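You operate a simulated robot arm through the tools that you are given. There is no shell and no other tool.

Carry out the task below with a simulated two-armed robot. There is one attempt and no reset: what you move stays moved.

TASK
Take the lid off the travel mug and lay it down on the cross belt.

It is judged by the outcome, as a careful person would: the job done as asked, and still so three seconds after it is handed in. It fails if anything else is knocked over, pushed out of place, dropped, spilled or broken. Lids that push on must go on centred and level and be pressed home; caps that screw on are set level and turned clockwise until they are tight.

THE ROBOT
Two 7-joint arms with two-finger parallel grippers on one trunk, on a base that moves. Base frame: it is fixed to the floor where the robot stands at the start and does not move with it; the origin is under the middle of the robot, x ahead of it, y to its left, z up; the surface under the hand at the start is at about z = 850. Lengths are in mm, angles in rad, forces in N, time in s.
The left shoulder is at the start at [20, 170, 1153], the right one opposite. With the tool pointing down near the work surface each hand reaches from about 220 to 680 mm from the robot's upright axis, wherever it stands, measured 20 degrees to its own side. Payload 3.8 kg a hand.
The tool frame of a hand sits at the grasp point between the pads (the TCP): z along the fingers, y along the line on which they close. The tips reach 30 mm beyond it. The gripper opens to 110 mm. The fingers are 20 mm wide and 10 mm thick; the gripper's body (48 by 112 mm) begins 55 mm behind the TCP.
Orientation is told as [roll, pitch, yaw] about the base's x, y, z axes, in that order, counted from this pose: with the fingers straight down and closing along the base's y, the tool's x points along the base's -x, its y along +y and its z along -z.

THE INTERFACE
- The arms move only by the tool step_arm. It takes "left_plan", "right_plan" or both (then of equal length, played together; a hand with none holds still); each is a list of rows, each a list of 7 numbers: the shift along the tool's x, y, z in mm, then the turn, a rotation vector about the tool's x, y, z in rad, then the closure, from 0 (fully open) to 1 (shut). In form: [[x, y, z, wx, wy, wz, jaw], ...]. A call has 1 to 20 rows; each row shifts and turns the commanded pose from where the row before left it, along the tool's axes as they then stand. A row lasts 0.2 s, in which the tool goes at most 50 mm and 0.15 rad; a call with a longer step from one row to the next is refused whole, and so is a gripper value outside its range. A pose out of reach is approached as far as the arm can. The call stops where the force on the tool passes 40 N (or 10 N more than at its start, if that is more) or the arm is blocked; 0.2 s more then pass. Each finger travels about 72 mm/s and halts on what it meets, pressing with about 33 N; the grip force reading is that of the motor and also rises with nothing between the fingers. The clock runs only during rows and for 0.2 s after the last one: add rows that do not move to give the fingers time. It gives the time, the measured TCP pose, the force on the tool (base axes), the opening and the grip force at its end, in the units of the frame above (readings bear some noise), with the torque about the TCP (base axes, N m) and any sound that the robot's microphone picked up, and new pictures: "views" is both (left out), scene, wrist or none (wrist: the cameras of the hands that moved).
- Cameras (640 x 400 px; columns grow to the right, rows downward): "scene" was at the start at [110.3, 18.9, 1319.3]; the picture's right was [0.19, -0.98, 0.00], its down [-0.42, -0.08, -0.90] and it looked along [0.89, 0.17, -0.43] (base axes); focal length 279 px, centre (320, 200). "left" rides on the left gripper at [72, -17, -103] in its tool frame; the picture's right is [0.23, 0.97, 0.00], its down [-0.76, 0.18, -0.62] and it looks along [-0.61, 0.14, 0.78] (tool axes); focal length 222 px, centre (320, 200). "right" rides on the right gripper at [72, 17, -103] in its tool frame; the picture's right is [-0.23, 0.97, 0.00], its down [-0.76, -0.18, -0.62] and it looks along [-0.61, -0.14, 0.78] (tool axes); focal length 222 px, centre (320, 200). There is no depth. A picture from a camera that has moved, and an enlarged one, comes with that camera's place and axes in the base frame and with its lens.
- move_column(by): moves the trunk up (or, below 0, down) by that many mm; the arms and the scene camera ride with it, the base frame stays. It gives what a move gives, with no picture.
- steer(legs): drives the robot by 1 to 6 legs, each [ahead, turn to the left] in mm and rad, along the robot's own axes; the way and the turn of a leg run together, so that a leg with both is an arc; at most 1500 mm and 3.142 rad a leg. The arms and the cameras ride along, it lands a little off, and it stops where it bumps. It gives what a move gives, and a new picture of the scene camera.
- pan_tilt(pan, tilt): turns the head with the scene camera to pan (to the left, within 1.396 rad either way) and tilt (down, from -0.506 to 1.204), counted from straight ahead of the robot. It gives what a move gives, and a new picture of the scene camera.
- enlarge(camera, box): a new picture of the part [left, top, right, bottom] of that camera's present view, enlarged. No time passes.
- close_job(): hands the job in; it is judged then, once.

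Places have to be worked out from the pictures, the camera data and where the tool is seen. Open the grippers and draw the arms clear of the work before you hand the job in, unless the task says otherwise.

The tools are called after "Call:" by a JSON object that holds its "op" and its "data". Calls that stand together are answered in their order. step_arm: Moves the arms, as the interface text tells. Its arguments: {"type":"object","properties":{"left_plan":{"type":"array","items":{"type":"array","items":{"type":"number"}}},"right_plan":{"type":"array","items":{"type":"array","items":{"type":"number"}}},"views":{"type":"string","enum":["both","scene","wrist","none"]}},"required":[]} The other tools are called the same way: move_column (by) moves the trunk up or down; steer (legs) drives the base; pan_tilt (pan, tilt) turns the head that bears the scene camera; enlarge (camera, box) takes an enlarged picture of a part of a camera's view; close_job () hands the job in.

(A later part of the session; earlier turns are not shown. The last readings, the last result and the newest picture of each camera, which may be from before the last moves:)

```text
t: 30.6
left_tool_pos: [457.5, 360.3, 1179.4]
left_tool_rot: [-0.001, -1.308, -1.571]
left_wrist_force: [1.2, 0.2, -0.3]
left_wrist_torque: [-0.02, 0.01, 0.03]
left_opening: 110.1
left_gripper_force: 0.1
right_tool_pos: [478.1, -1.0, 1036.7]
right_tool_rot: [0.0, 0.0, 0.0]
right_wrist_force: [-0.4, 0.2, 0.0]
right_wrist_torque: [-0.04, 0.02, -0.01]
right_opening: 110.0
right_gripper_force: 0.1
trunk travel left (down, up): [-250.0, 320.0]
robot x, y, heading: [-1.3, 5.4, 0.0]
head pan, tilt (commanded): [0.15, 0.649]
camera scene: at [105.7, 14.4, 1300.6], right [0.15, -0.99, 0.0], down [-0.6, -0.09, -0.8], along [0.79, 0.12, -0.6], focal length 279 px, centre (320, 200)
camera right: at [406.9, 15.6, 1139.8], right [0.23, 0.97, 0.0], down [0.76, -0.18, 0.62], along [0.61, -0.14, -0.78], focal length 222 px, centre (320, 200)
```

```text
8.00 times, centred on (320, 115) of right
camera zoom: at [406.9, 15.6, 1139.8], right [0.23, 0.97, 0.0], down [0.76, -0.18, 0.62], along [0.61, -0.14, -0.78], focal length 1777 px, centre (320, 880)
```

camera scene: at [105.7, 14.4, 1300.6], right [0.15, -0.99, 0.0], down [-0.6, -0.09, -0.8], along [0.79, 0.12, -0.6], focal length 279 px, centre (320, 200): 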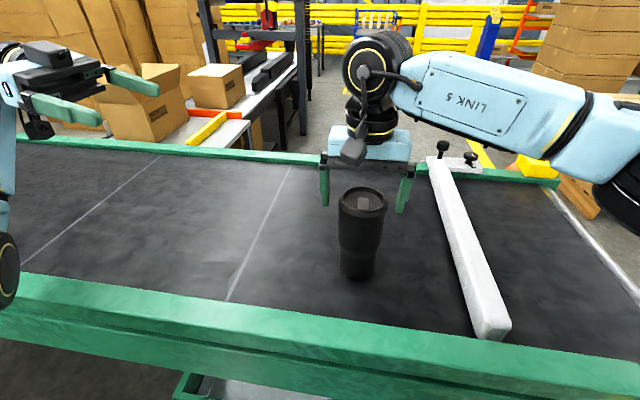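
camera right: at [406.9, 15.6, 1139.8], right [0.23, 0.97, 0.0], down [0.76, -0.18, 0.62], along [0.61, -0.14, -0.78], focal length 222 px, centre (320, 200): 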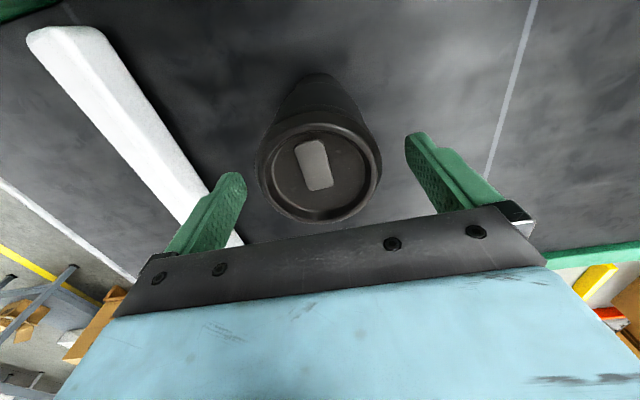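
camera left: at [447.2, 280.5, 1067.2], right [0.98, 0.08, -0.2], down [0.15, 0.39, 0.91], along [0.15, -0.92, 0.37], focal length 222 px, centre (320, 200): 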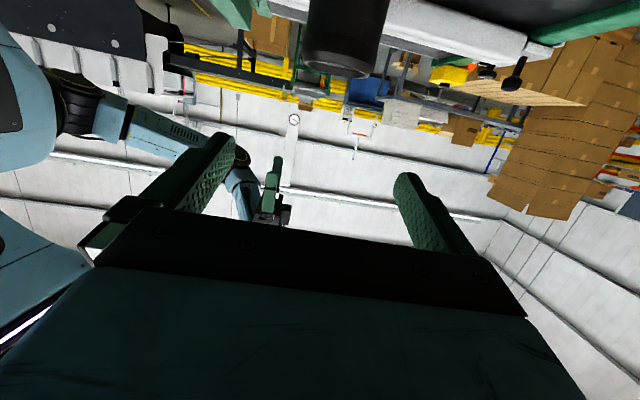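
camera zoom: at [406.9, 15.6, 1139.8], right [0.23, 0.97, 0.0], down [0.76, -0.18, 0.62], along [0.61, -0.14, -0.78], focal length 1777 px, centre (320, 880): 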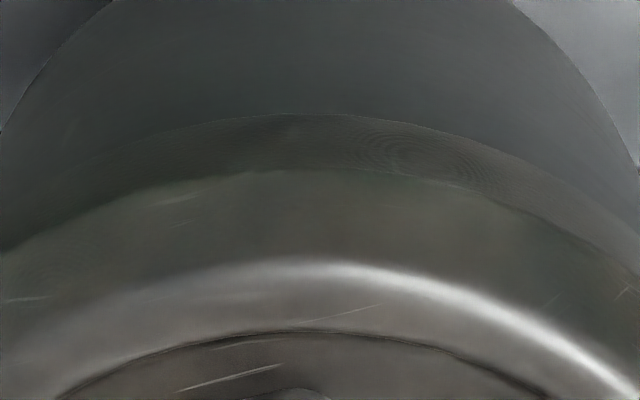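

The true lid edge is clear now: a vertical skirt from z≈1007 up to ≈1019, then a chamfer to the rim at ≈1029. The tips at z≈1007 are just right, so I close the right gripper gently on the skirt.

Call:
{"op": "step_arm", "data": {"right_plan": [[0, 0, 0, 0, 0, 0, 0.12], [0, 0, 0, 0, 0, 0, 0.2], [0, 0, 0, 0, 0, 0, 0.24], [0, 0, 0, 0, 0, 0, 0.28], [0, 0, 0, 0, 0, 0, 0.35], [0, 0, 0, 0, 0, 0, 0.6], [0, 0, 0, 0, 0, 0, 1], [0, 0, 0, 0, 0, 0, 1]], "views": "both"}}

Call:
{"op": "enlarge", "data": {"camera": "scene", "box": [310, 150, 410, 290]}}

```text
t: 32.4
left_tool_pos: [455.9, 360.2, 1179.5]
left_tool_rot: [-0.001, -1.309, -1.571]
left_wrist_force: [0.4, 0.2, 0.1]
left_wrist_torque: [-0.01, 0.03, 0.02]
left_opening: 109.7
left_gripper_force: 0.1
right_tool_pos: [477.8, -1.0, 1036.9]
right_tool_rot: [0.001, -0.001, -0.001]
right_wrist_force: [0.2, -0.3, -0.5]
right_wrist_torque: [-0.09, -0.01, -0.02]
right_opening: 80.8
right_gripper_force: 33.1
trunk travel left (down, up): [-250.0, 320.0]
robot x, y, heading: [1.4, 6.1, 0.001]
head pan, tilt (commanded): [0.15, 0.649]
camera scene: at [105.7, 14.3, 1300.6], right [0.15, -0.99, 0.0], down [-0.6, -0.09, -0.8], along [0.79, 0.12, -0.6], focal length 279 px, centre (320, 200)
camera right: at [406.9, 15.5, 1140.0], right [0.23, 0.97, 0.0], down [0.76, -0.18, 0.62], along [0.61, -0.14, -0.78], focal length 222 px, centre (320, 200)
```

scene: 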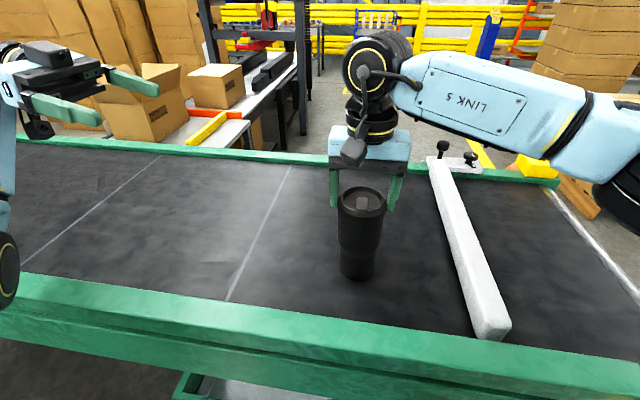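
right: 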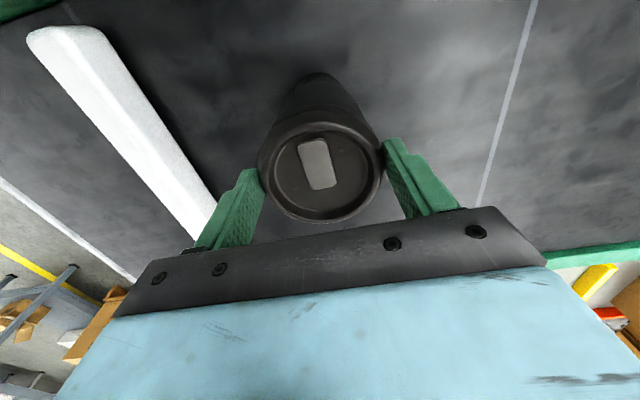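

```text
2.86 times, centred on (360, 220) of scene
camera zoom: at [105.7, 14.3, 1300.6], right [0.15, -0.99, 0.0], down [-0.6, -0.09, -0.8], along [0.79, 0.12, -0.6], focal length 796 px, centre (206, 143)
```

zoom: 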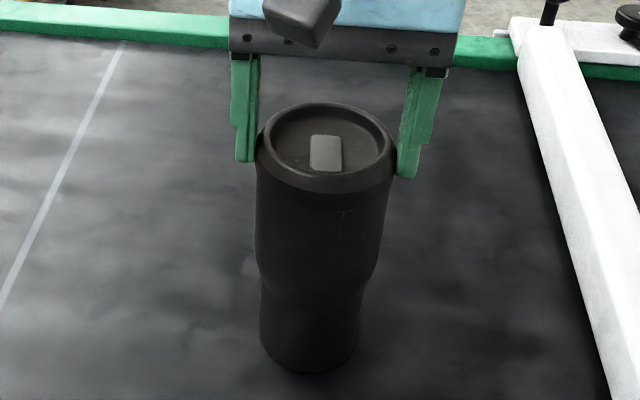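

The lid is gripped at an opening of 80.8 mm with 33 N. I try a very small lift of 2 mm and read the force to learn whether the lid comes free or the mug rises with it.

Call:
{"op": "step_arm", "data": {"right_plan": [[0, 0, -0.5, 0, 0, 0, 1], [0, 0, -0.5, 0, 0, 0, 1], [0, 0, -0.5, 0, 0, 0, 1], [0, 0, -0.5, 0, 0, 0, 1]], "views": "none"}}

Call:
{"op": "enlarge", "data": {"camera": "scene", "box": [310, 150, 410, 290]}}

Call:
{"op": "enlarge", "data": {"camera": "scene", "box": [330, 190, 395, 235]}}

```text
t: 33.4
left_tool_pos: [457.4, 362.3, 1179.7]
left_tool_rot: [-0.003, -1.31, -1.57]
left_wrist_force: [0.3, 0.1, 0.5]
left_wrist_torque: [0.01, -0.02, 0.0]
left_opening: 109.7
left_gripper_force: 0.0
right_tool_pos: [477.7, -0.8, 1038.6]
right_tool_rot: [0.002, -0.001, 0.0]
right_wrist_force: [-0.8, -0.7, -2.4]
right_wrist_torque: [-0.01, 0.02, 0.02]
right_opening: 80.7
right_gripper_force: 32.8
trunk travel left (down, up): [-250.0, 320.0]
robot x, y, heading: [-1.9, 0.2, -0.003]
head pan, tilt (commanded): [0.15, 0.649]
```

```text
2.86 times, centred on (360, 220) of scene
camera zoom: at [105.9, 14.4, 1300.6], right [0.15, -0.99, 0.0], down [-0.6, -0.09, -0.8], along [0.79, 0.12, -0.6], focal length 796 px, centre (206, 143)
```

zoom: 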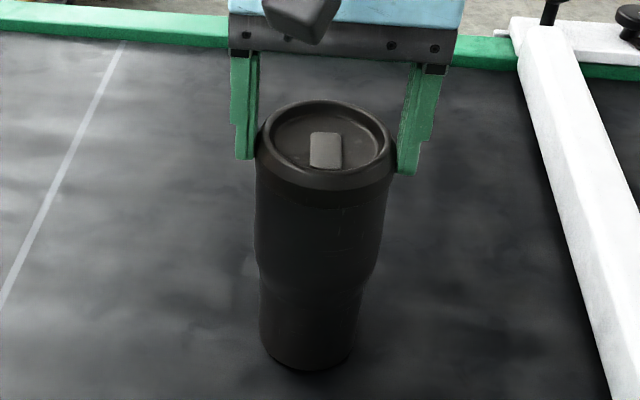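

```text
8.89 times, centred on (362, 212) of scene
camera zoom: at [105.9, 14.4, 1300.6], right [0.15, -0.99, 0.0], down [-0.6, -0.09, -0.8], along [0.79, 0.12, -0.6], focal length 2476 px, centre (-58, 89)
```

zoom: 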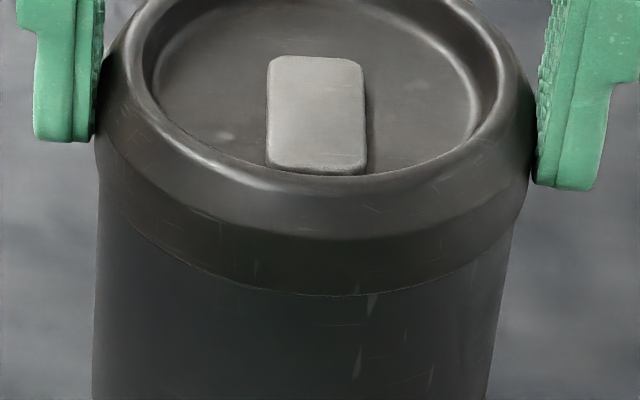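

The force reads only -2.4 N and the seam stays closed while the mug's bottom rises slightly, so the mug comes up with the lid. I set it back down 1.8 mm and look at the left arm, since the body must be held by the left hand.

Call:
{"op": "step_arm", "data": {"right_plan": [[0, 0, 0.6, 0, 0, 0, 1], [0, 0, 0.6, 0, 0, 0, 1], [0, 0, 0.6, 0, 0, 0, 1]], "views": "none"}}

Call:
{"op": "pan_tilt", "data": {"pan": 0.75, "tilt": 0.7}}

```text
t: 34.2
left_tool_pos: [456.2, 360.8, 1180.0]
left_tool_rot: [0.001, -1.31, -1.568]
left_wrist_force: [1.0, 0.8, -0.1]
left_wrist_torque: [-0.02, 0.04, -0.01]
left_opening: 109.9
left_gripper_force: 0.0
right_tool_pos: [478.2, -0.6, 1037.6]
right_tool_rot: [0.0, -0.001, -0.001]
right_wrist_force: [-0.3, -0.1, -0.6]
right_wrist_torque: [0.02, -0.04, 0.0]
right_opening: 80.7
right_gripper_force: 33.2
trunk travel left (down, up): [-250.0, 320.0]
robot x, y, heading: [0.9, 0.4, 0.002]
head pan, tilt (commanded): [0.15, 0.649]
```

```text
t: 35.2
left_tool_pos: [456.0, 360.8, 1179.0]
left_tool_rot: [0.001, -1.311, -1.571]
left_wrist_force: [0.0, 0.3, -1.0]
left_wrist_torque: [0.01, -0.03, 0.03]
left_opening: 109.8
left_gripper_force: 0.2
right_tool_pos: [478.4, -0.0, 1036.8]
right_tool_rot: [0.0, -0.001, -0.001]
right_wrist_force: [0.8, -0.3, -0.1]
right_wrist_torque: [0.02, -0.08, -0.04]
right_opening: 80.4
right_gripper_force: 33.2
trunk travel left (down, up): [-250.0, 320.0]
robot x, y, heading: [-0.3, 0.6, 0.006]
head pan, tilt (commanded): [0.75, 0.7]
camera scene: at [82.1, 59.2, 1296.3], right [0.68, -0.73, 0.0], down [-0.47, -0.44, -0.77], along [0.56, 0.52, -0.64], focal length 279 px, centre (320, 200)
```

scene: 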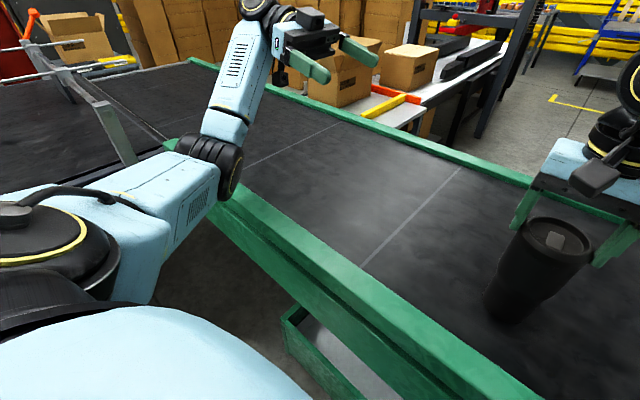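

The picture shows the left elbow hanging low over the near rail because the arm is strongly bent. I'll release the lid, rise, raise the trunk and back the base off about 100 mm, so that the left arm is straighter and its elbow clears the rail.

Call:
{"op": "step_arm", "data": {"right_plan": [[0, 0, 0, 0, 0, 0, 0.2], [0, 0, 0, 0, 0, 0, 0], [0, 0, 0, 0, 0, 0, 0], [0, 0, 0, 0, 0, 0, 0], [0, 0, -10, 0, 0, 0, 0], [0, 0, -20, 0, 0, 0, 0], [0, 0, -25, 0, 0, 0, 0], [0, 0, -25, 0, 0, 0, 0], [0, 0, -25, 0, 0, 0, 0], [0, 0, -15, 0, 0, 0, 0], [0, 0, 0, 0, 0, 0, 0]], "views": "both"}}

Call:
{"op": "move_column", "data": {"by": 100}}

Call:
{"op": "pan_tilt", "data": {"pan": 0.5, "tilt": 0.75}}

```text
t: 37.6
left_tool_pos: [455.8, 359.3, 1178.0]
left_tool_rot: [0.002, -1.309, -1.571]
left_wrist_force: [0.5, -0.1, 0.5]
left_wrist_torque: [0.0, 0.02, -0.01]
left_opening: 109.9
left_gripper_force: 0.0
right_tool_pos: [478.4, -0.9, 1158.5]
right_tool_rot: [-0.001, -0.001, 0.0]
right_wrist_force: [0.9, -0.2, 0.4]
right_wrist_torque: [0.01, 0.02, 0.02]
right_opening: 110.2
right_gripper_force: 0.1
trunk travel left (down, up): [-250.0, 320.0]
robot x, y, heading: [-1.0, 1.0, 0.007]
head pan, tilt (commanded): [0.75, 0.7]
camera scene: at [82.1, 59.3, 1296.3], right [0.68, -0.73, 0.0], down [-0.47, -0.44, -0.76], along [0.56, 0.52, -0.64], focal length 279 px, centre (320, 200)
camera right: at [406.7, 16.0, 1260.8], right [0.23, 0.97, 0.0], down [0.76, -0.18, 0.62], along [0.61, -0.14, -0.78], focal length 222 px, centre (320, 200)
```

scene: 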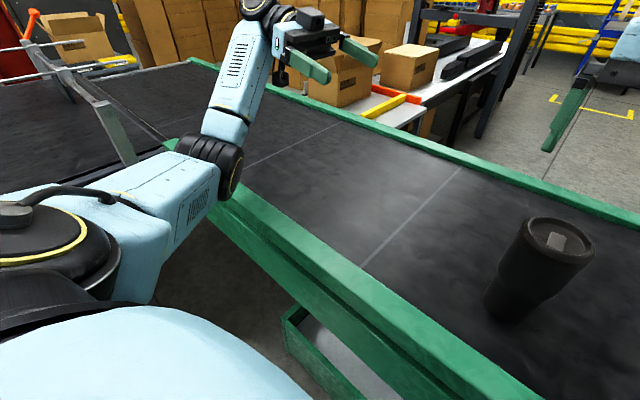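
right: 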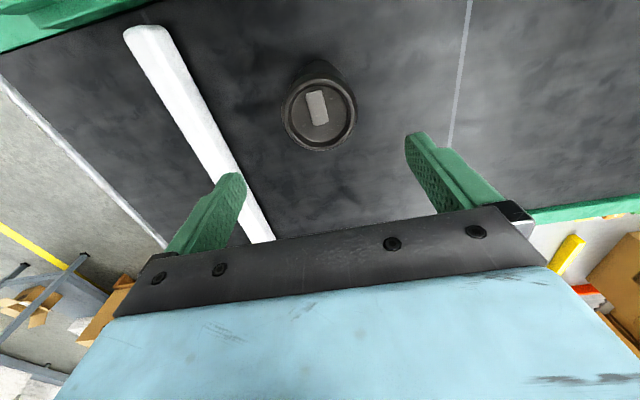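

```text
t: 39.0
left_tool_pos: [455.7, 359.7, 1277.9]
left_tool_rot: [-0.001, -1.308, -1.568]
left_wrist_force: [-0.6, -0.3, -0.2]
left_wrist_torque: [0.01, 0.02, -0.02]
left_opening: 109.8
left_gripper_force: 0.2
right_tool_pos: [477.2, -0.7, 1258.4]
right_tool_rot: [0.0, -0.002, 0.0]
right_wrist_force: [0.3, -0.9, 0.0]
right_wrist_torque: [0.0, 0.0, 0.02]
right_opening: 109.7
right_gripper_force: 0.0
trunk travel left (down, up): [-350.0, 220.0]
robot x, y, heading: [-0.0, 2.4, -0.004]
head pan, tilt (commanded): [0.75, 0.7]
```

```text
t: 39.7
left_tool_pos: [457.1, 359.9, 1278.5]
left_tool_rot: [0.001, -1.309, -1.571]
left_wrist_force: [-1.3, 0.3, -1.1]
left_wrist_torque: [0.01, -0.04, 0.0]
left_opening: 110.1
left_gripper_force: 0.1
right_tool_pos: [479.5, -0.6, 1258.4]
right_tool_rot: [-0.001, 0.0, 0.0]
right_wrist_force: [-0.5, 0.5, -1.0]
right_wrist_torque: [0.04, 0.0, 0.04]
right_opening: 110.2
right_gripper_force: 0.1
trunk travel left (down, up): [-350.0, 220.0]
robot x, y, heading: [0.2, 1.4, 0.002]
head pan, tilt (commanded): [0.499, 0.75]
camera scene: at [92.6, 41.1, 1392.0], right [0.48, -0.88, 0.0], down [-0.6, -0.33, -0.73], along [0.64, 0.35, -0.68], focal length 279 px, centre (320, 200)
```

scene: 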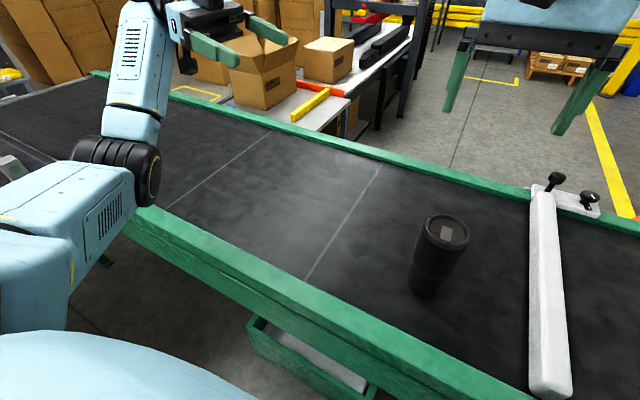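

The mug stands unmoved and the trunk is 100 mm up. I now back the base off 100 mm with both hands high.

Call:
{"op": "steer", "data": {"legs": [[-100, 0]]}}

```text
t: 40.9
left_tool_pos: [358.4, 359.0, 1279.4]
left_tool_rot: [0.002, -1.309, -1.572]
left_wrist_force: [-0.8, -0.4, -0.4]
left_wrist_torque: [0.01, 0.02, 0.02]
left_opening: 110.0
left_gripper_force: 0.0
right_tool_pos: [379.1, -1.9, 1257.6]
right_tool_rot: [0.001, 0.001, 0.0]
right_wrist_force: [0.5, 0.1, -1.3]
right_wrist_torque: [-0.01, -0.08, 0.01]
right_opening: 110.0
right_gripper_force: 0.1
trunk travel left (down, up): [-350.0, 220.0]
robot x, y, heading: [-99.8, 0.0, 0.002]
head pan, tilt (commanded): [0.499, 0.75]
camera scene: at [-6.7, 41.1, 1392.1], right [0.48, -0.88, 0.0], down [-0.6, -0.33, -0.73], along [0.64, 0.35, -0.68], focal length 279 px, centre (320, 200)
```

scene: 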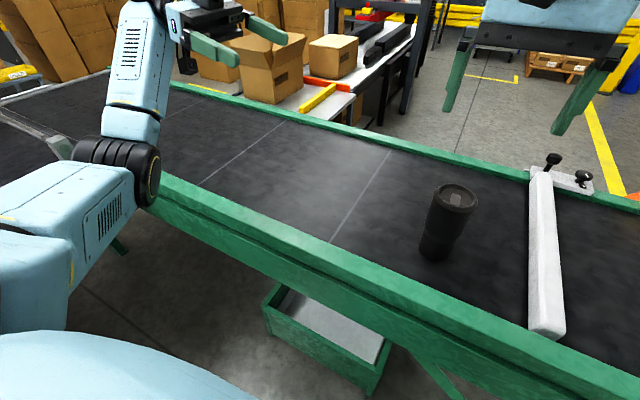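

I bring the left hand forward and down toward (478, 300, 1100), levelling it to about 5° below horizontal, and watch the elbow against the rail.

Call:
{"op": "step_arm", "data": {"left_plan": [[19.7, 15, 12.9, 0, 0, 0, 0], [19.7, 15, 12.9, 0, 0, 0, 0], [19.7, 15, 12.9, 0, 0, 0, 0], [19.7, 15, 12.9, 0, 0, 0, 0], [19.7, 15, 12.9, 0, 0, 0, 0], [19.7, 15, 12.9, 0, 0, 0, 0], [19.7, 15, 12.9, 0, 0, 0, 0], [19.7, 15, 12.9, 0, 0, 0, 0], [0, 0, 0, 0, -0.0873, 0, 0], [0, 0, 0, 0, -0.0873, 0, 0], [0, 0, 0, 0, 0, 0, 0]], "views": "both"}}

```text
t: 43.3
left_tool_pos: [473.3, 301.2, 1100.4]
left_tool_rot: [0.008, -1.486, -1.58]
left_wrist_force: [-0.1, -0.7, 0.0]
left_wrist_torque: [0.0, 0.0, 0.0]
left_opening: 110.2
left_gripper_force: 0.1
left hand out of reach, approached as far as the arm can: row 10
right_tool_pos: [379.6, 0.3, 1257.2]
right_tool_rot: [0.001, 0.0, 0.0]
right_wrist_force: [0.6, 0.2, -0.2]
right_wrist_torque: [0.0, 0.02, 0.05]
right_opening: 110.0
right_gripper_force: 0.2
trunk travel left (down, up): [-350.0, 220.0]
robot x, y, heading: [-98.3, 0.4, -0.003]
head pan, tilt (commanded): [0.499, 0.75]
camera scene: at [-5.9, 41.1, 1392.0], right [0.48, -0.88, 0.0], down [-0.6, -0.33, -0.73], along [0.64, 0.35, -0.68], focal length 279 px, centre (320, 200)
camera left: at [457.4, 409.7, 1036.1], right [0.97, 0.02, -0.23], down [0.18, 0.56, 0.81], along [0.14, -0.83, 0.54], focal length 222 px, centre (320, 200)
```

scene: 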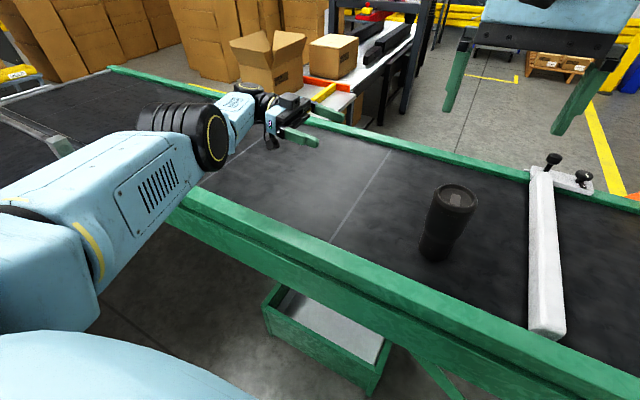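
left: 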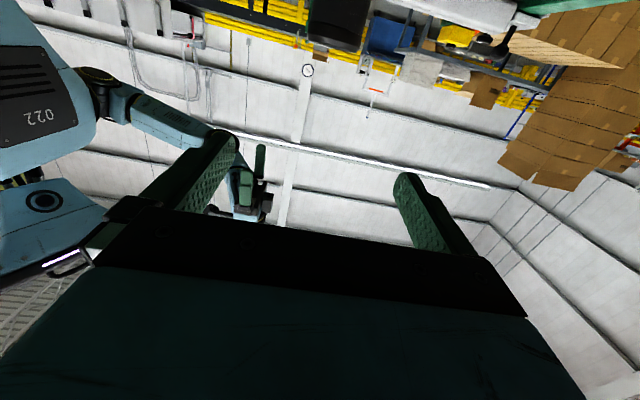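

The elbow is now well above the rail at about z≈1160. I move the left hand down to a pre-grasp pose at about (478, 170, 972), with its tips still some 100 mm short of the mug.

Call:
{"op": "step_arm", "data": {"left_plan": [[16.6, 0.7, 20.2, 0, 0, 0, 0], [16.6, 0.7, 20.2, 0, 0, 0, 0], [16.6, 0.7, 20.2, 0, 0, 0, 0], [16.6, 0.7, 20.2, 0, 0, 0, 0], [16.6, 0.7, 20.2, 0, 0, 0, 0], [16.6, 0.7, 20.2, 0, 0, 0, 0], [16.6, 0.7, 20.2, 0, 0, 0, 0], [0, 0, 0, 0, 0, 0, 0], [0, 0, 0, 0, 0, 0, 0]], "views": "both"}}

```text
t: 45.3
left_tool_pos: [473.2, 169.9, 973.6]
left_tool_rot: [-0.001, -1.483, -1.568]
left_wrist_force: [-0.6, -0.3, -0.3]
left_wrist_torque: [-0.03, -0.03, -0.02]
left_opening: 110.0
left_gripper_force: 0.0
left hand out of reach, approached as far as the arm can: row 7
right_tool_pos: [378.7, -2.4, 1257.7]
right_tool_rot: [0.001, -0.001, 0.0]
right_wrist_force: [-0.1, -0.3, -0.9]
right_wrist_torque: [-0.02, -0.01, 0.01]
right_opening: 110.0
right_gripper_force: 0.2
trunk travel left (down, up): [-350.0, 220.0]
robot x, y, heading: [-100.4, -3.0, -0.001]
head pan, tilt (commanded): [0.499, 0.75]
camera scene: at [-5.8, 40.9, 1392.0], right [0.48, -0.88, 0.0], down [-0.6, -0.33, -0.73], along [0.64, 0.35, -0.68], focal length 279 px, centre (320, 200)
camera left: at [456.0, 279.0, 910.0], right [0.97, 0.02, -0.23], down [0.18, 0.55, 0.81], along [0.14, -0.83, 0.54], focal length 222 px, centre (320, 200)
```

scene: 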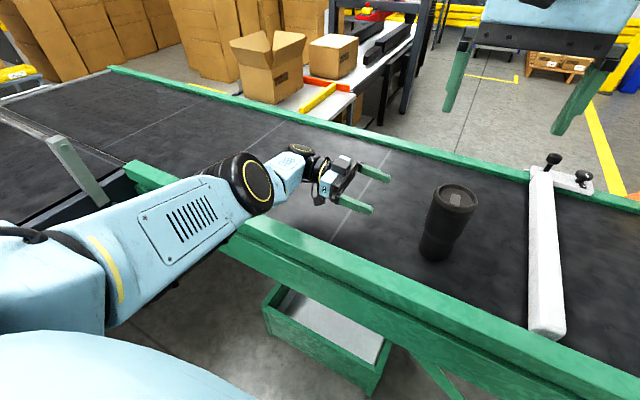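
left: 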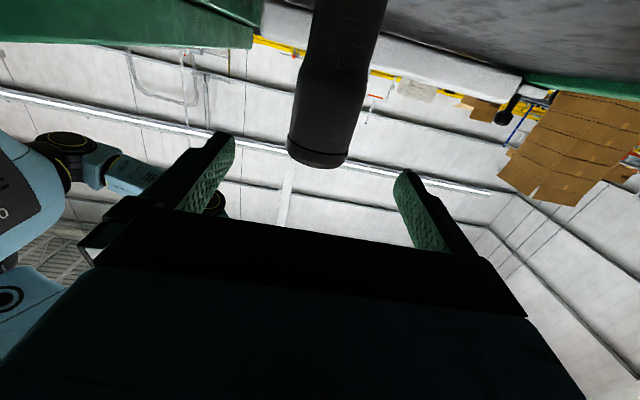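

The left hand is ready at (473, 170, 974), in line with the mug. Now I bring the right hand back above the lid at about (480, -1, 1150) to grip it first, so the mug is steadied before the left hand closes in.

Call:
{"op": "step_arm", "data": {"right_plan": [[-20.2, 0.3, 21.4, 0, 0, 0, 0], [-20.2, 0.3, 21.4, 0, 0, 0, 0], [-20.2, 0.3, 21.4, 0, 0, 0, 0], [-20.2, 0.3, 21.4, 0, 0, 0, 0], [-20.2, 0.3, 21.4, 0, 0, 0, 0], [0, 0, 0, 0, 0, 0, 0], [0, 0, 0, 0, 0, 0, 0]], "views": "both"}}

Call:
{"op": "enlarge", "data": {"camera": "right", "box": [260, 40, 380, 160]}}

Call:
{"op": "enlarge", "data": {"camera": "left", "box": [200, 60, 440, 260]}}

```text
t: 46.9
left_tool_pos: [474.1, 171.0, 974.3]
left_tool_rot: [-0.005, -1.483, -1.568]
left_wrist_force: [0.6, -0.1, -1.1]
left_wrist_torque: [0.0, -0.03, -0.04]
left_opening: 110.1
left_gripper_force: 0.1
right_tool_pos: [480.0, 0.7, 1149.7]
right_tool_rot: [-0.001, -0.001, 0.0]
right_wrist_force: [0.8, -0.2, -0.1]
right_wrist_torque: [-0.02, -0.03, -0.02]
right_opening: 110.0
right_gripper_force: 0.1
trunk travel left (down, up): [-350.0, 220.0]
robot x, y, heading: [-95.1, -0.6, 0.002]
head pan, tilt (commanded): [0.499, 0.75]
camera scene: at [-5.7, 41.3, 1392.0], right [0.48, -0.88, 0.0], down [-0.6, -0.33, -0.73], along [0.64, 0.35, -0.68], focal length 279 px, centre (320, 200)
camera right: at [408.9, 17.2, 1253.0], right [0.23, 0.97, 0.0], down [0.76, -0.18, 0.62], along [0.61, -0.14, -0.78], focal length 222 px, centre (320, 200)
```

scene: 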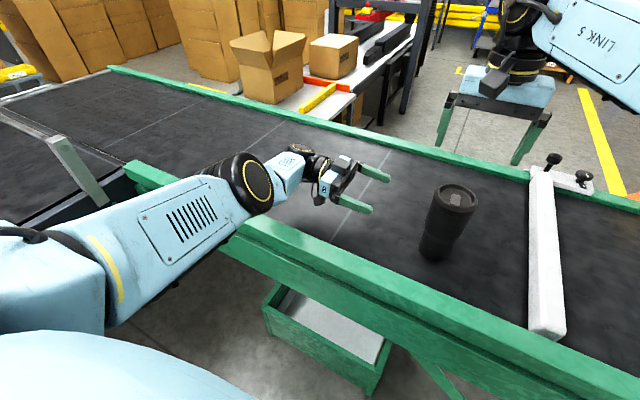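
right: 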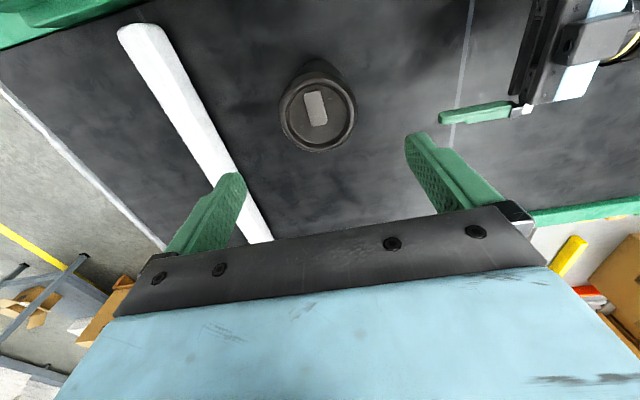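

```text
3.33 times, centred on (320, 100) of right
camera zoom: at [408.9, 17.2, 1253.0], right [0.23, 0.97, 0.0], down [0.76, -0.18, 0.62], along [0.61, -0.14, -0.78], focal length 740 px, centre (320, 533)
```

zoom: 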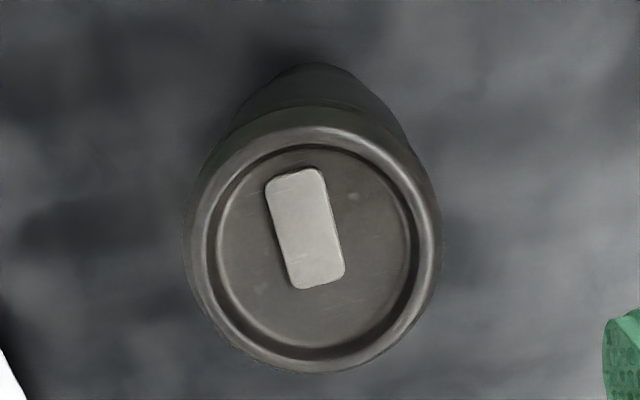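

```text
2.00 times, centred on (320, 160) of left
camera zoom: at [456.1, 279.4, 910.0], right [0.97, 0.02, -0.23], down [0.18, 0.55, 0.81], along [0.14, -0.83, 0.54], focal length 444 px, centre (320, 280)
```

zoom: 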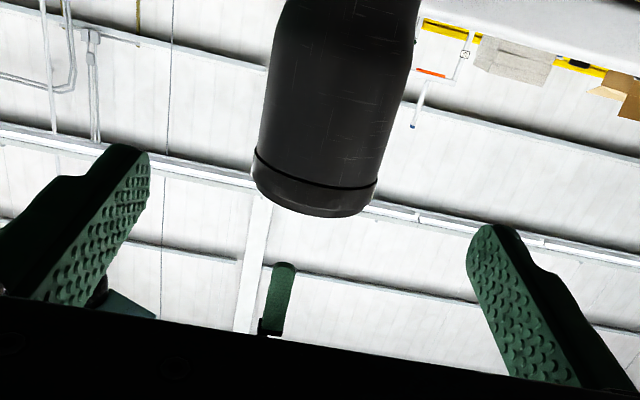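

The lid's centre reads about (479, 0), unchanged. I lower the right hand to z≈1035 and close on the lid skirt again.

Call:
{"op": "step_arm", "data": {"right_plan": [[1, -0.7, 25, 0, 0, 0, 0], [0, 0, 25, 0, 0, 0, 0], [0, 0, 25, 0, 0, 0, 0], [0, 0, 20, 0, 0, 0, 0], [0, 0, 12, 0, 0, 0, 0], [0, 0, 7.5, 0, 0, 0, 0], [0, 0, 0, 0, 0, 0, 0], [0, 0, 0, 0, 0, 0, 0.12], [0, 0, 0, 0, 0, 0, 0.2], [0, 0, 0, 0, 0, 0, 0.24], [0, 0, 0, 0, 0, 0, 0.28], [0, 0, 0, 0, 0, 0, 0.35], [0, 0, 0, 0, 0, 0, 0.6], [0, 0, 0, 0, 0, 0, 1], [0, 0, 0, 0, 0, 0, 1]], "views": "both"}}

Call:
{"op": "enlarge", "data": {"camera": "scene", "box": [320, 130, 500, 280]}}

Call:
{"op": "enlarge", "data": {"camera": "left", "box": [200, 60, 440, 260]}}

```text
t: 50.1
left_tool_pos: [473.5, 171.0, 973.6]
left_tool_rot: [-0.003, -1.484, -1.57]
left_wrist_force: [0.3, 0.5, 0.6]
left_wrist_torque: [0.02, 0.01, 0.0]
left_opening: 110.1
left_gripper_force: 0.0
right_tool_pos: [480.9, 0.3, 1035.3]
right_tool_rot: [0.0, 0.001, -0.002]
right_wrist_force: [0.1, -0.4, 0.9]
right_wrist_torque: [-0.08, -0.05, 0.01]
right_opening: 80.6
right_gripper_force: 32.7
trunk travel left (down, up): [-350.0, 220.0]
robot x, y, heading: [-94.4, -3.2, 0.003]
head pan, tilt (commanded): [0.499, 0.75]
camera scene: at [-5.9, 40.9, 1392.0], right [0.48, -0.88, 0.0], down [-0.6, -0.33, -0.73], along [0.64, 0.35, -0.68], focal length 279 px, centre (320, 200)
camera right: at [408.5, 16.6, 1138.3], right [0.23, 0.97, 0.0], down [0.76, -0.18, 0.62], along [0.61, -0.14, -0.78], focal length 222 px, centre (320, 200)
```

scene: 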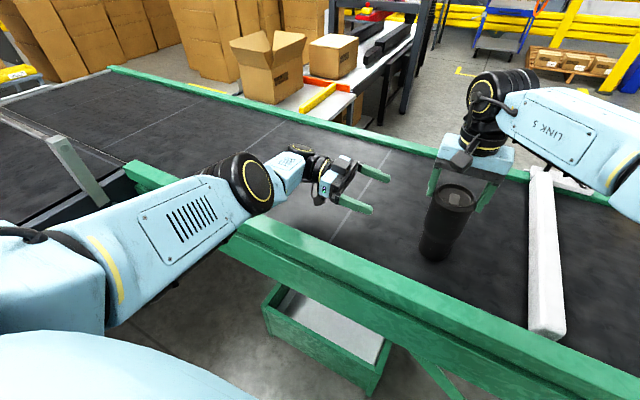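
right: 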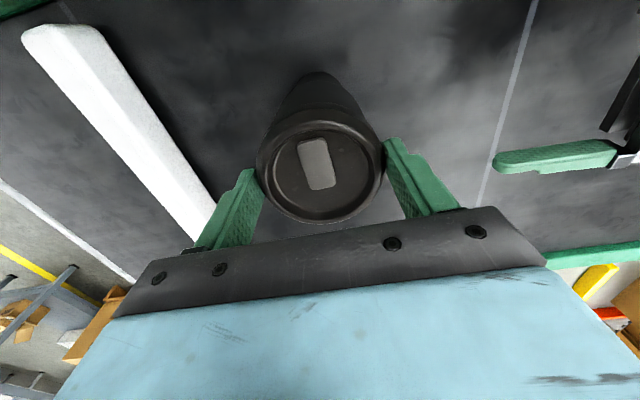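

```text
2.67 times, centred on (410, 205) of scene
camera zoom: at [-5.9, 40.9, 1392.0], right [0.48, -0.88, 0.0], down [-0.6, -0.33, -0.73], along [0.64, 0.35, -0.68], focal length 743 px, centre (80, 187)
```

zoom: 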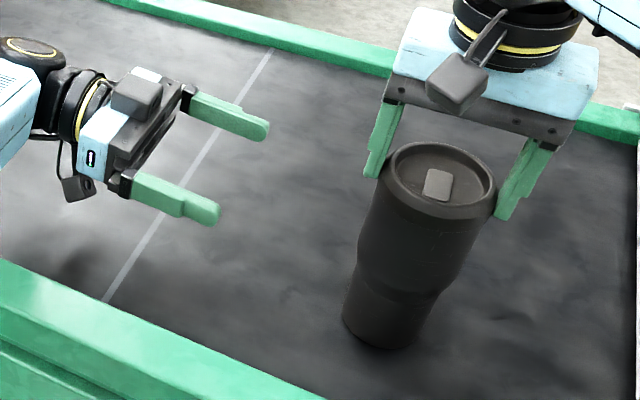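

```text
2.00 times, centred on (320, 160) of left
camera zoom: at [456.0, 279.1, 910.1], right [0.97, 0.02, -0.23], down [0.18, 0.55, 0.81], along [0.14, -0.83, 0.54], focal length 444 px, centre (320, 280)
```

zoom: 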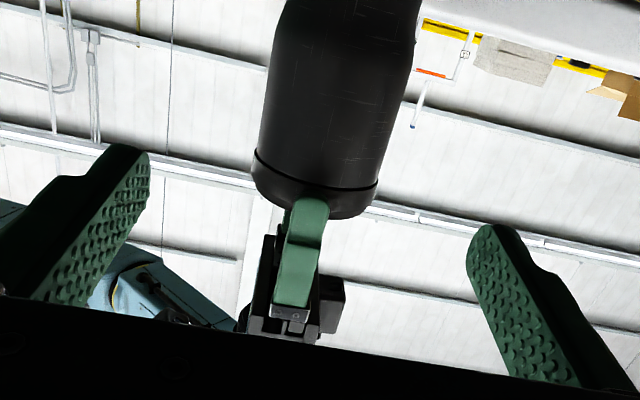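

The left camera nicely shows the right finger on the lid's skirt just above the seam. Mug axis is at x≈481, so I shift the left hand by about +7.5 mm in x and advance about 98 mm toward the mug, then check.

Call:
{"op": "step_arm", "data": {"left_plan": [[-0.7, 1.1, 14, 0, 0, 0, 0], [-0.7, 1.1, 14, 0, 0, 0, 0], [-0.7, 1.1, 14, 0, 0, 0, 0], [-0.7, 1.1, 14, 0, 0, 0, 0], [-0.7, 1.1, 14, 0, 0, 0, 0], [-0.8, 1.0, 14, 0, 0, 0, 0], [-0.9, 1.0, 14, 0, 0, 0, 0], [0, 0, 0, 0, 0, 0, 0]], "right_plan": [[0, 0, 0, 0, 0, 0, 1], [0, 0, 0, 0, 0, 0, 1], [0, 0, 0, 0, 0, 0, 1], [0, 0, 0, 0, 0, 0, 1], [0, 0, 0, 0, 0, 0, 1], [0, 0, 0, 0, 0, 0, 1], [0, 0, 0, 0, 0, 0, 1], [0, 0, 0, 0, 0, 0, 1]], "views": "both"}}

Call:
{"op": "enlarge", "data": {"camera": "scene", "box": [320, 130, 500, 280]}}

Call:
{"op": "enlarge", "data": {"camera": "left", "box": [180, 60, 460, 260]}}

```text
t: 51.9
left_tool_pos: [480.6, 72.0, 969.4]
left_tool_rot: [-0.009, -1.484, -1.566]
left_wrist_force: [-0.2, 0.3, 0.5]
left_wrist_torque: [0.01, 0.02, 0.0]
left_opening: 110.0
left_gripper_force: 0.0
right_tool_pos: [479.8, -0.5, 1036.2]
right_tool_rot: [0.0, 0.001, -0.001]
right_wrist_force: [-0.7, -1.8, 0.4]
right_wrist_torque: [-0.1, -0.02, -0.02]
right_opening: 80.7
right_gripper_force: 32.9
trunk travel left (down, up): [-350.0, 220.0]
robot x, y, heading: [-96.6, 1.8, 0.002]
head pan, tilt (commanded): [0.499, 0.75]
camera scene: at [-5.9, 41.0, 1392.0], right [0.48, -0.88, 0.0], down [-0.6, -0.33, -0.73], along [0.64, 0.35, -0.68], focal length 279 px, centre (320, 200)
camera right: at [408.4, 16.7, 1138.3], right [0.23, 0.97, 0.0], down [0.76, -0.18, 0.62], along [0.61, -0.14, -0.78], focal length 222 px, centre (320, 200)
camera left: at [464.4, 180.2, 905.9], right [0.97, 0.02, -0.23], down [0.18, 0.55, 0.81], along [0.14, -0.83, 0.54], focal length 222 px, centre (320, 200)
```

scene: 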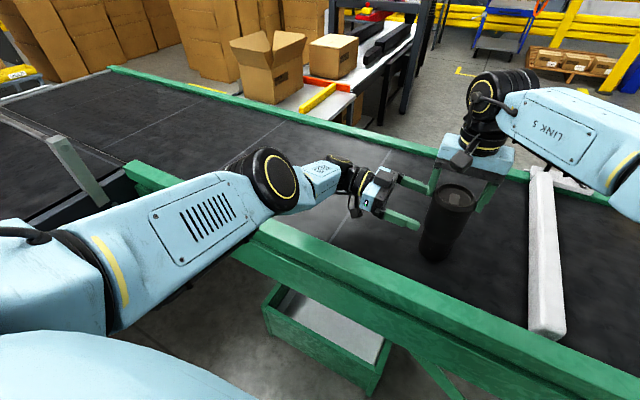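
right: 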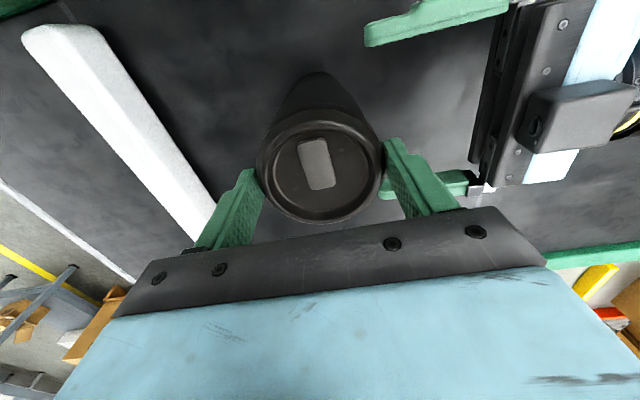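
left: 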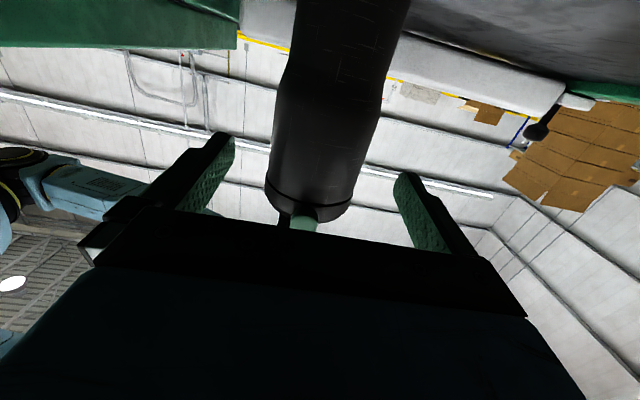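

```text
2.67 times, centred on (410, 205) of scene
camera zoom: at [-5.9, 41.0, 1392.0], right [0.48, -0.88, 0.0], down [-0.6, -0.33, -0.73], along [0.64, 0.35, -0.68], focal length 743 px, centre (80, 187)
```

zoom: 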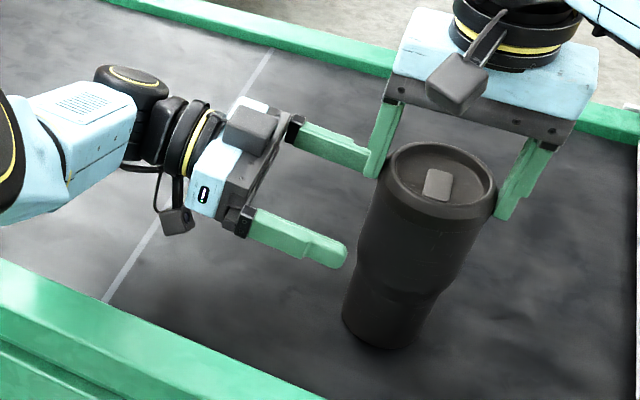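

```text
2.00 times, centred on (320, 160) of left
camera zoom: at [464.4, 180.2, 905.9], right [0.97, 0.02, -0.23], down [0.18, 0.55, 0.81], along [0.14, -0.83, 0.54], focal length 444 px, centre (320, 280)
```

zoom: 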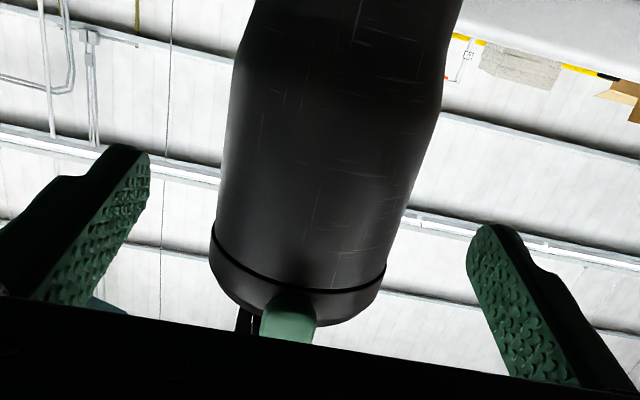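

Left hand centred on the mug in x, tips level with its near edge, no contact. I advance the last 64 mm so that the body sits between the pads, TCP about 8 mm short of the axis.

Call:
{"op": "step_arm", "data": {"left_plan": [[-0.5, 0, 8, 0, 0, 0, 0], [-0.5, 0, 8, 0, 0, 0, 0], [-0.5, 0, 8, 0, 0, 0, 0], [-0.5, 0, 8, 0, 0, 0, 0], [-0.5, 0, 8, 0, 0, 0, 0], [-0.5, 0, 8, 0, 0, 0, 0], [-0.5, 0, 8, 0, 0, 0, 0], [-0.5, 0, 8, 0, 0, 0, 0], [0, 0, 0, 0, 0, 0, 0]], "right_plan": [[0, 0, 0, 0, 0, 0, 1], [0, 0, 0, 0, 0, 0, 1], [0, 0, 0, 0, 0, 0, 1], [0, 0, 0, 0, 0, 0, 1], [0, 0, 0, 0, 0, 0, 1], [0, 0, 0, 0, 0, 0, 1], [0, 0, 0, 0, 0, 0, 1], [0, 0, 0, 0, 0, 0, 1], [0, 0, 0, 0, 0, 0, 1]], "views": "both"}}

Call:
{"op": "enlarge", "data": {"camera": "scene", "box": [350, 130, 530, 280]}}

Call:
{"op": "enlarge", "data": {"camera": "left", "box": [180, 60, 460, 260]}}

```text
t: 53.9
left_tool_pos: [479.6, 7.6, 969.4]
left_tool_rot: [-0.006, -1.484, -1.566]
left_wrist_force: [0.0, 0.7, 0.0]
left_wrist_torque: [0.0, -0.02, -0.02]
left_opening: 110.0
left_gripper_force: 0.1
right_tool_pos: [479.8, -1.3, 1034.9]
right_tool_rot: [0.001, 0.0, -0.002]
right_wrist_force: [0.2, -0.9, 0.3]
right_wrist_torque: [-0.09, 0.01, 0.02]
right_opening: 80.3
right_gripper_force: 32.5
trunk travel left (down, up): [-350.0, 220.0]
robot x, y, heading: [-98.6, 2.1, -0.0]
head pan, tilt (commanded): [0.499, 0.75]
camera scene: at [-5.9, 41.0, 1392.0], right [0.48, -0.88, 0.0], down [-0.6, -0.33, -0.73], along [0.64, 0.35, -0.68], focal length 279 px, centre (320, 200)
camera right: at [408.5, 16.7, 1138.3], right [0.23, 0.97, 0.0], down [0.76, -0.18, 0.62], along [0.61, -0.14, -0.78], focal length 222 px, centre (320, 200)
camera left: at [462.9, 116.1, 904.6], right [0.97, 0.02, -0.23], down [0.18, 0.55, 0.81], along [0.14, -0.83, 0.54], focal length 222 px, centre (320, 200)
```

scene: 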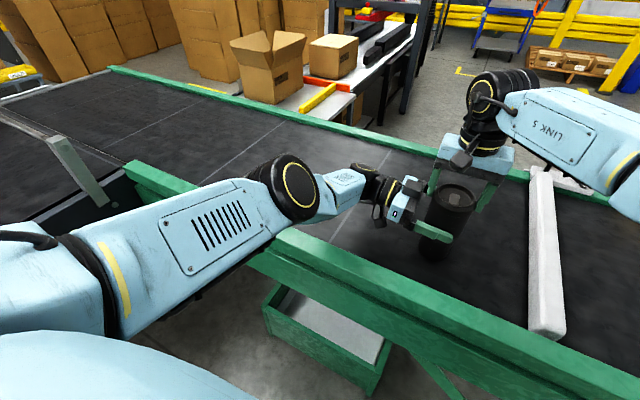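
right: 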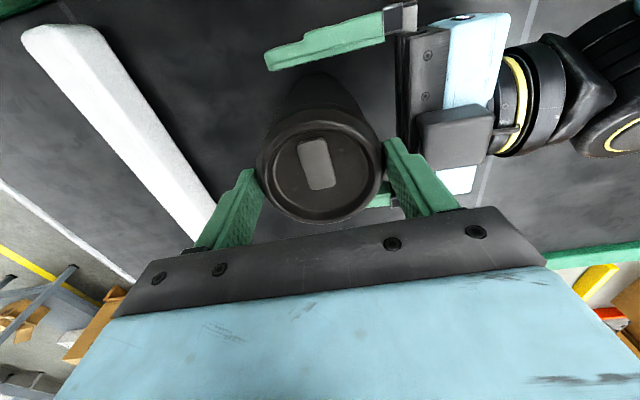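
left: 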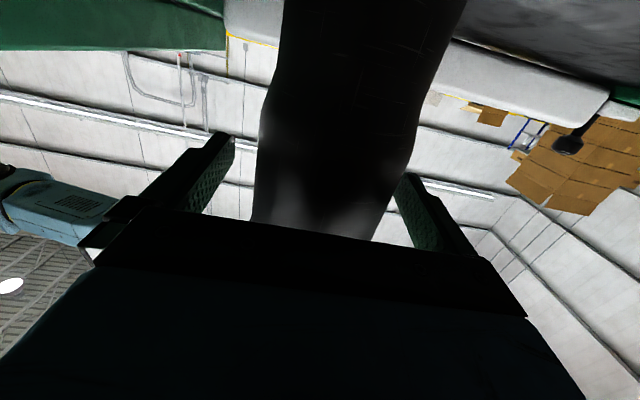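

```text
2.67 times, centred on (440, 205) of scene
camera zoom: at [-5.9, 41.0, 1392.0], right [0.48, -0.88, 0.0], down [-0.6, -0.33, -0.73], along [0.64, 0.35, -0.68], focal length 743 px, centre (0, 187)
```

zoom: 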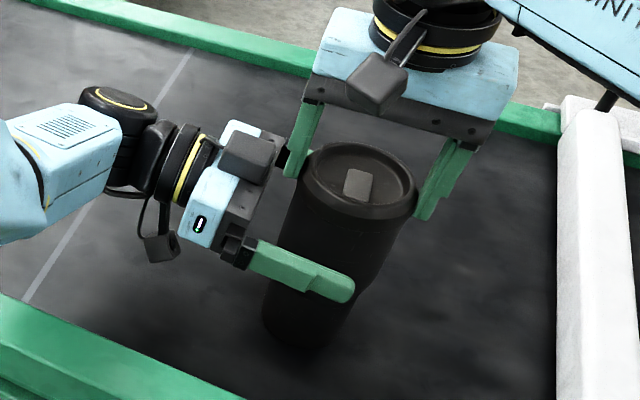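

```text
2.00 times, centred on (320, 160) of left
camera zoom: at [462.9, 116.1, 904.6], right [0.97, 0.02, -0.23], down [0.18, 0.55, 0.81], along [0.14, -0.83, 0.54], focal length 444 px, centre (320, 280)
```

zoom: 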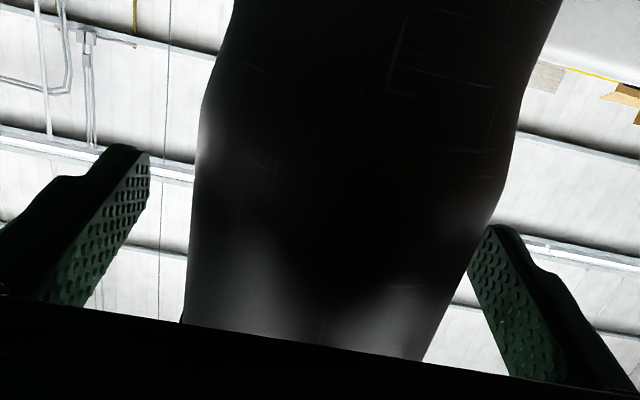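

No contact forces, and the mug body sits between the left fingers, within about 1.5 mm of centre. I close the left gripper on the body gently while the right keeps its hold on the lid.

Call:
{"op": "step_arm", "data": {"left_plan": [[0, 0, 0, 0, 0, 0, 0.12], [0, 0, 0, 0, 0, 0, 0.2], [0, 0, 0, 0, 0, 0, 0.24], [0, 0, 0, 0, 0, 0, 0.27], [0, 0, 0, 0, 0, 0, 0.3], [0, 0, 0, 0, 0, 0, 0.4], [0, 0, 0, 0, 0, 0, 0.7], [0, 0, 0, 0, 0, 0, 1], [0, 0, 0, 0, 0, 0, 1]], "right_plan": [[0, 0, 0, 0, 0, 0, 1], [0, 0, 0, 0, 0, 0, 1], [0, 0, 0, 0, 0, 0, 1], [0, 0, 0, 0, 0, 0, 1], [0, 0, 0, 0, 0, 0, 1], [0, 0, 0, 0, 0, 0, 1], [0, 0, 0, 0, 0, 0, 1], [0, 0, 0, 0, 0, 0, 1], [0, 0, 0, 0, 0, 0, 1]], "views": "both"}}

Call:
{"op": "enlarge", "data": {"camera": "scene", "box": [350, 130, 530, 280]}}

```text
t: 55.9
left_tool_pos: [480.8, 7.1, 969.4]
left_tool_rot: [0.004, -1.484, -1.574]
left_wrist_force: [12.2, -1.3, 0.5]
left_wrist_torque: [0.1, 0.13, 0.07]
left_opening: 77.5
left_gripper_force: 32.9
right_tool_pos: [479.7, 1.5, 1034.4]
right_tool_rot: [0.0, 0.003, 0.0]
right_wrist_force: [-9.5, -0.3, 2.6]
right_wrist_torque: [-0.08, 0.26, -0.04]
right_opening: 80.6
right_gripper_force: 33.1
trunk travel left (down, up): [-350.0, 220.0]
robot x, y, heading: [-99.9, 1.2, -0.003]
head pan, tilt (commanded): [0.499, 0.75]
heard: snap
camera scene: at [-5.7, 40.9, 1392.0], right [0.48, -0.88, 0.0], down [-0.6, -0.33, -0.73], along [0.64, 0.35, -0.68], focal length 279 px, centre (320, 200)
camera right: at [408.2, 17.0, 1138.3], right [0.23, 0.97, 0.0], down [0.76, -0.18, 0.62], along [0.61, -0.14, -0.78], focal length 222 px, centre (320, 200)
camera left: at [463.4, 116.6, 904.9], right [0.97, 0.02, -0.23], down [0.18, 0.55, 0.81], along [0.14, -0.83, 0.54], focal length 222 px, centre (320, 200)
```

scene: 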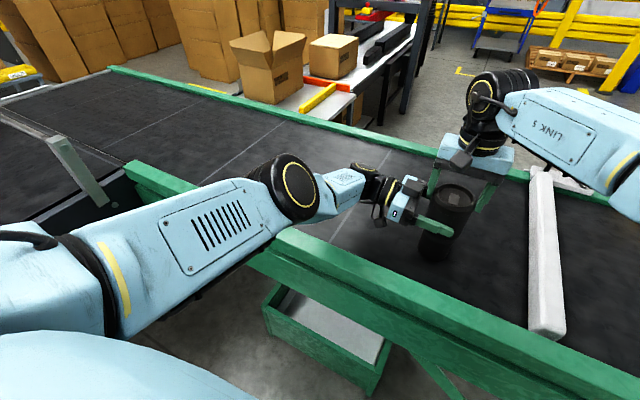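
right: 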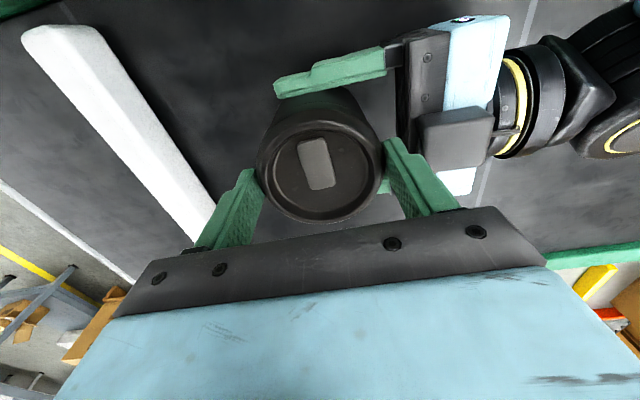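
left: 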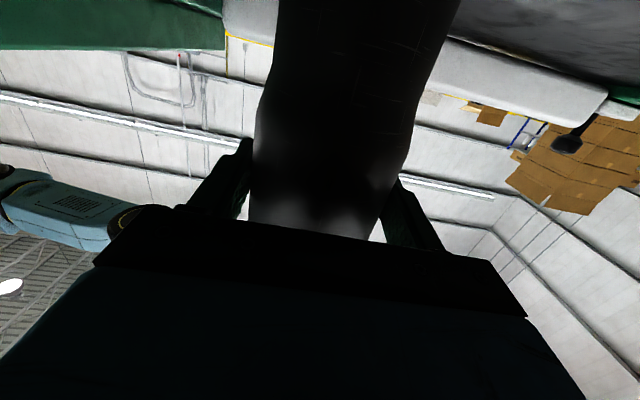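

```text
2.67 times, centred on (440, 205) of scene
camera zoom: at [-5.7, 40.9, 1392.0], right [0.48, -0.88, 0.0], down [-0.6, -0.33, -0.73], along [0.64, 0.35, -0.68], focal length 743 px, centre (0, 187)
```

zoom: 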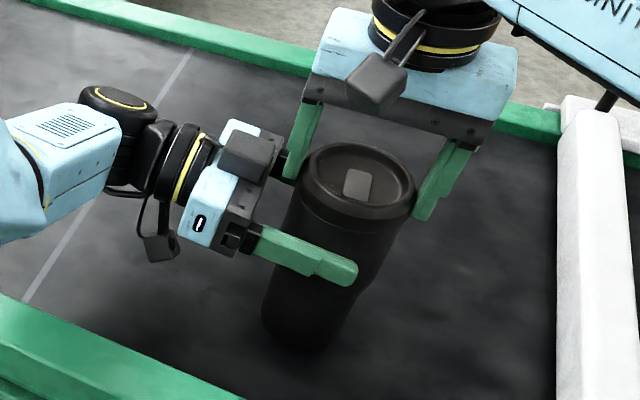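

Both hands hold: left opening is 77.5 mm, and a "snap" was heard, likely the lid's press fit giving. Side forces are about 10 N between the hands, which is acceptable. I now draw the lid straight up a few mm in small steps and read the forces.

Call:
{"op": "step_arm", "data": {"right_plan": [[0, 0, -0.7, 0, 0, 0, 1], [0, 0, -0.7, 0, 0, 0, 1], [0, 0, -0.7, 0, 0, 0, 1], [0, 0, -0.7, 0, 0, 0, 1], [0, 0, -0.7, 0, 0, 0, 1], [0, 0, -0.7, 0, 0, 0, 1]], "left_plan": [[0, 0, 0, 0, 0, 0, 1], [0, 0, 0, 0, 0, 0, 1], [0, 0, 0, 0, 0, 0, 1], [0, 0, 0, 0, 0, 0, 1], [0, 0, 0, 0, 0, 0, 1], [0, 0, 0, 0, 0, 0, 1]], "views": "none"}}

Call:
{"op": "enlarge", "data": {"camera": "scene", "box": [400, 150, 510, 270]}}

```text
t: 57.3
left_tool_pos: [479.7, 7.9, 969.4]
left_tool_rot: [0.002, -1.484, -1.572]
left_wrist_force: [12.5, -1.8, 2.6]
left_wrist_torque: [0.04, 0.19, 0.05]
left_opening: 77.5
left_gripper_force: 32.7
right_tool_pos: [479.2, 0.0, 1039.9]
right_tool_rot: [0.001, 0.001, -0.001]
right_wrist_force: [-11.7, 2.5, -4.8]
right_wrist_torque: [0.1, 0.6, 0.02]
right_opening: 80.7
right_gripper_force: 32.8
trunk travel left (down, up): [-350.0, 220.0]
robot x, y, heading: [-96.9, 2.9, 0.006]
head pan, tilt (commanded): [0.499, 0.75]
```

```text
3.33 times, centred on (455, 210) of scene
camera zoom: at [-5.6, 41.0, 1392.0], right [0.48, -0.88, 0.0], down [-0.6, -0.33, -0.73], along [0.64, 0.35, -0.68], focal length 929 px, centre (-130, 167)
```

zoom: 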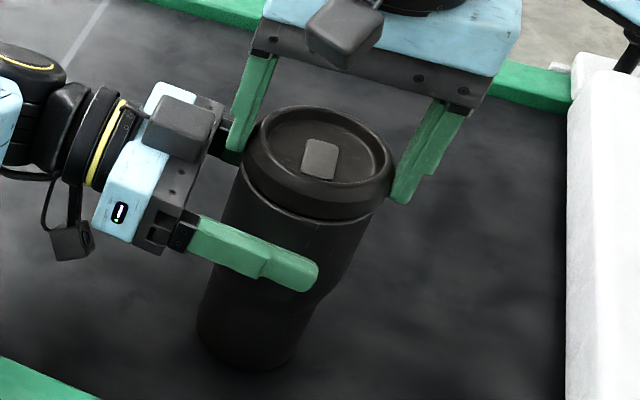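

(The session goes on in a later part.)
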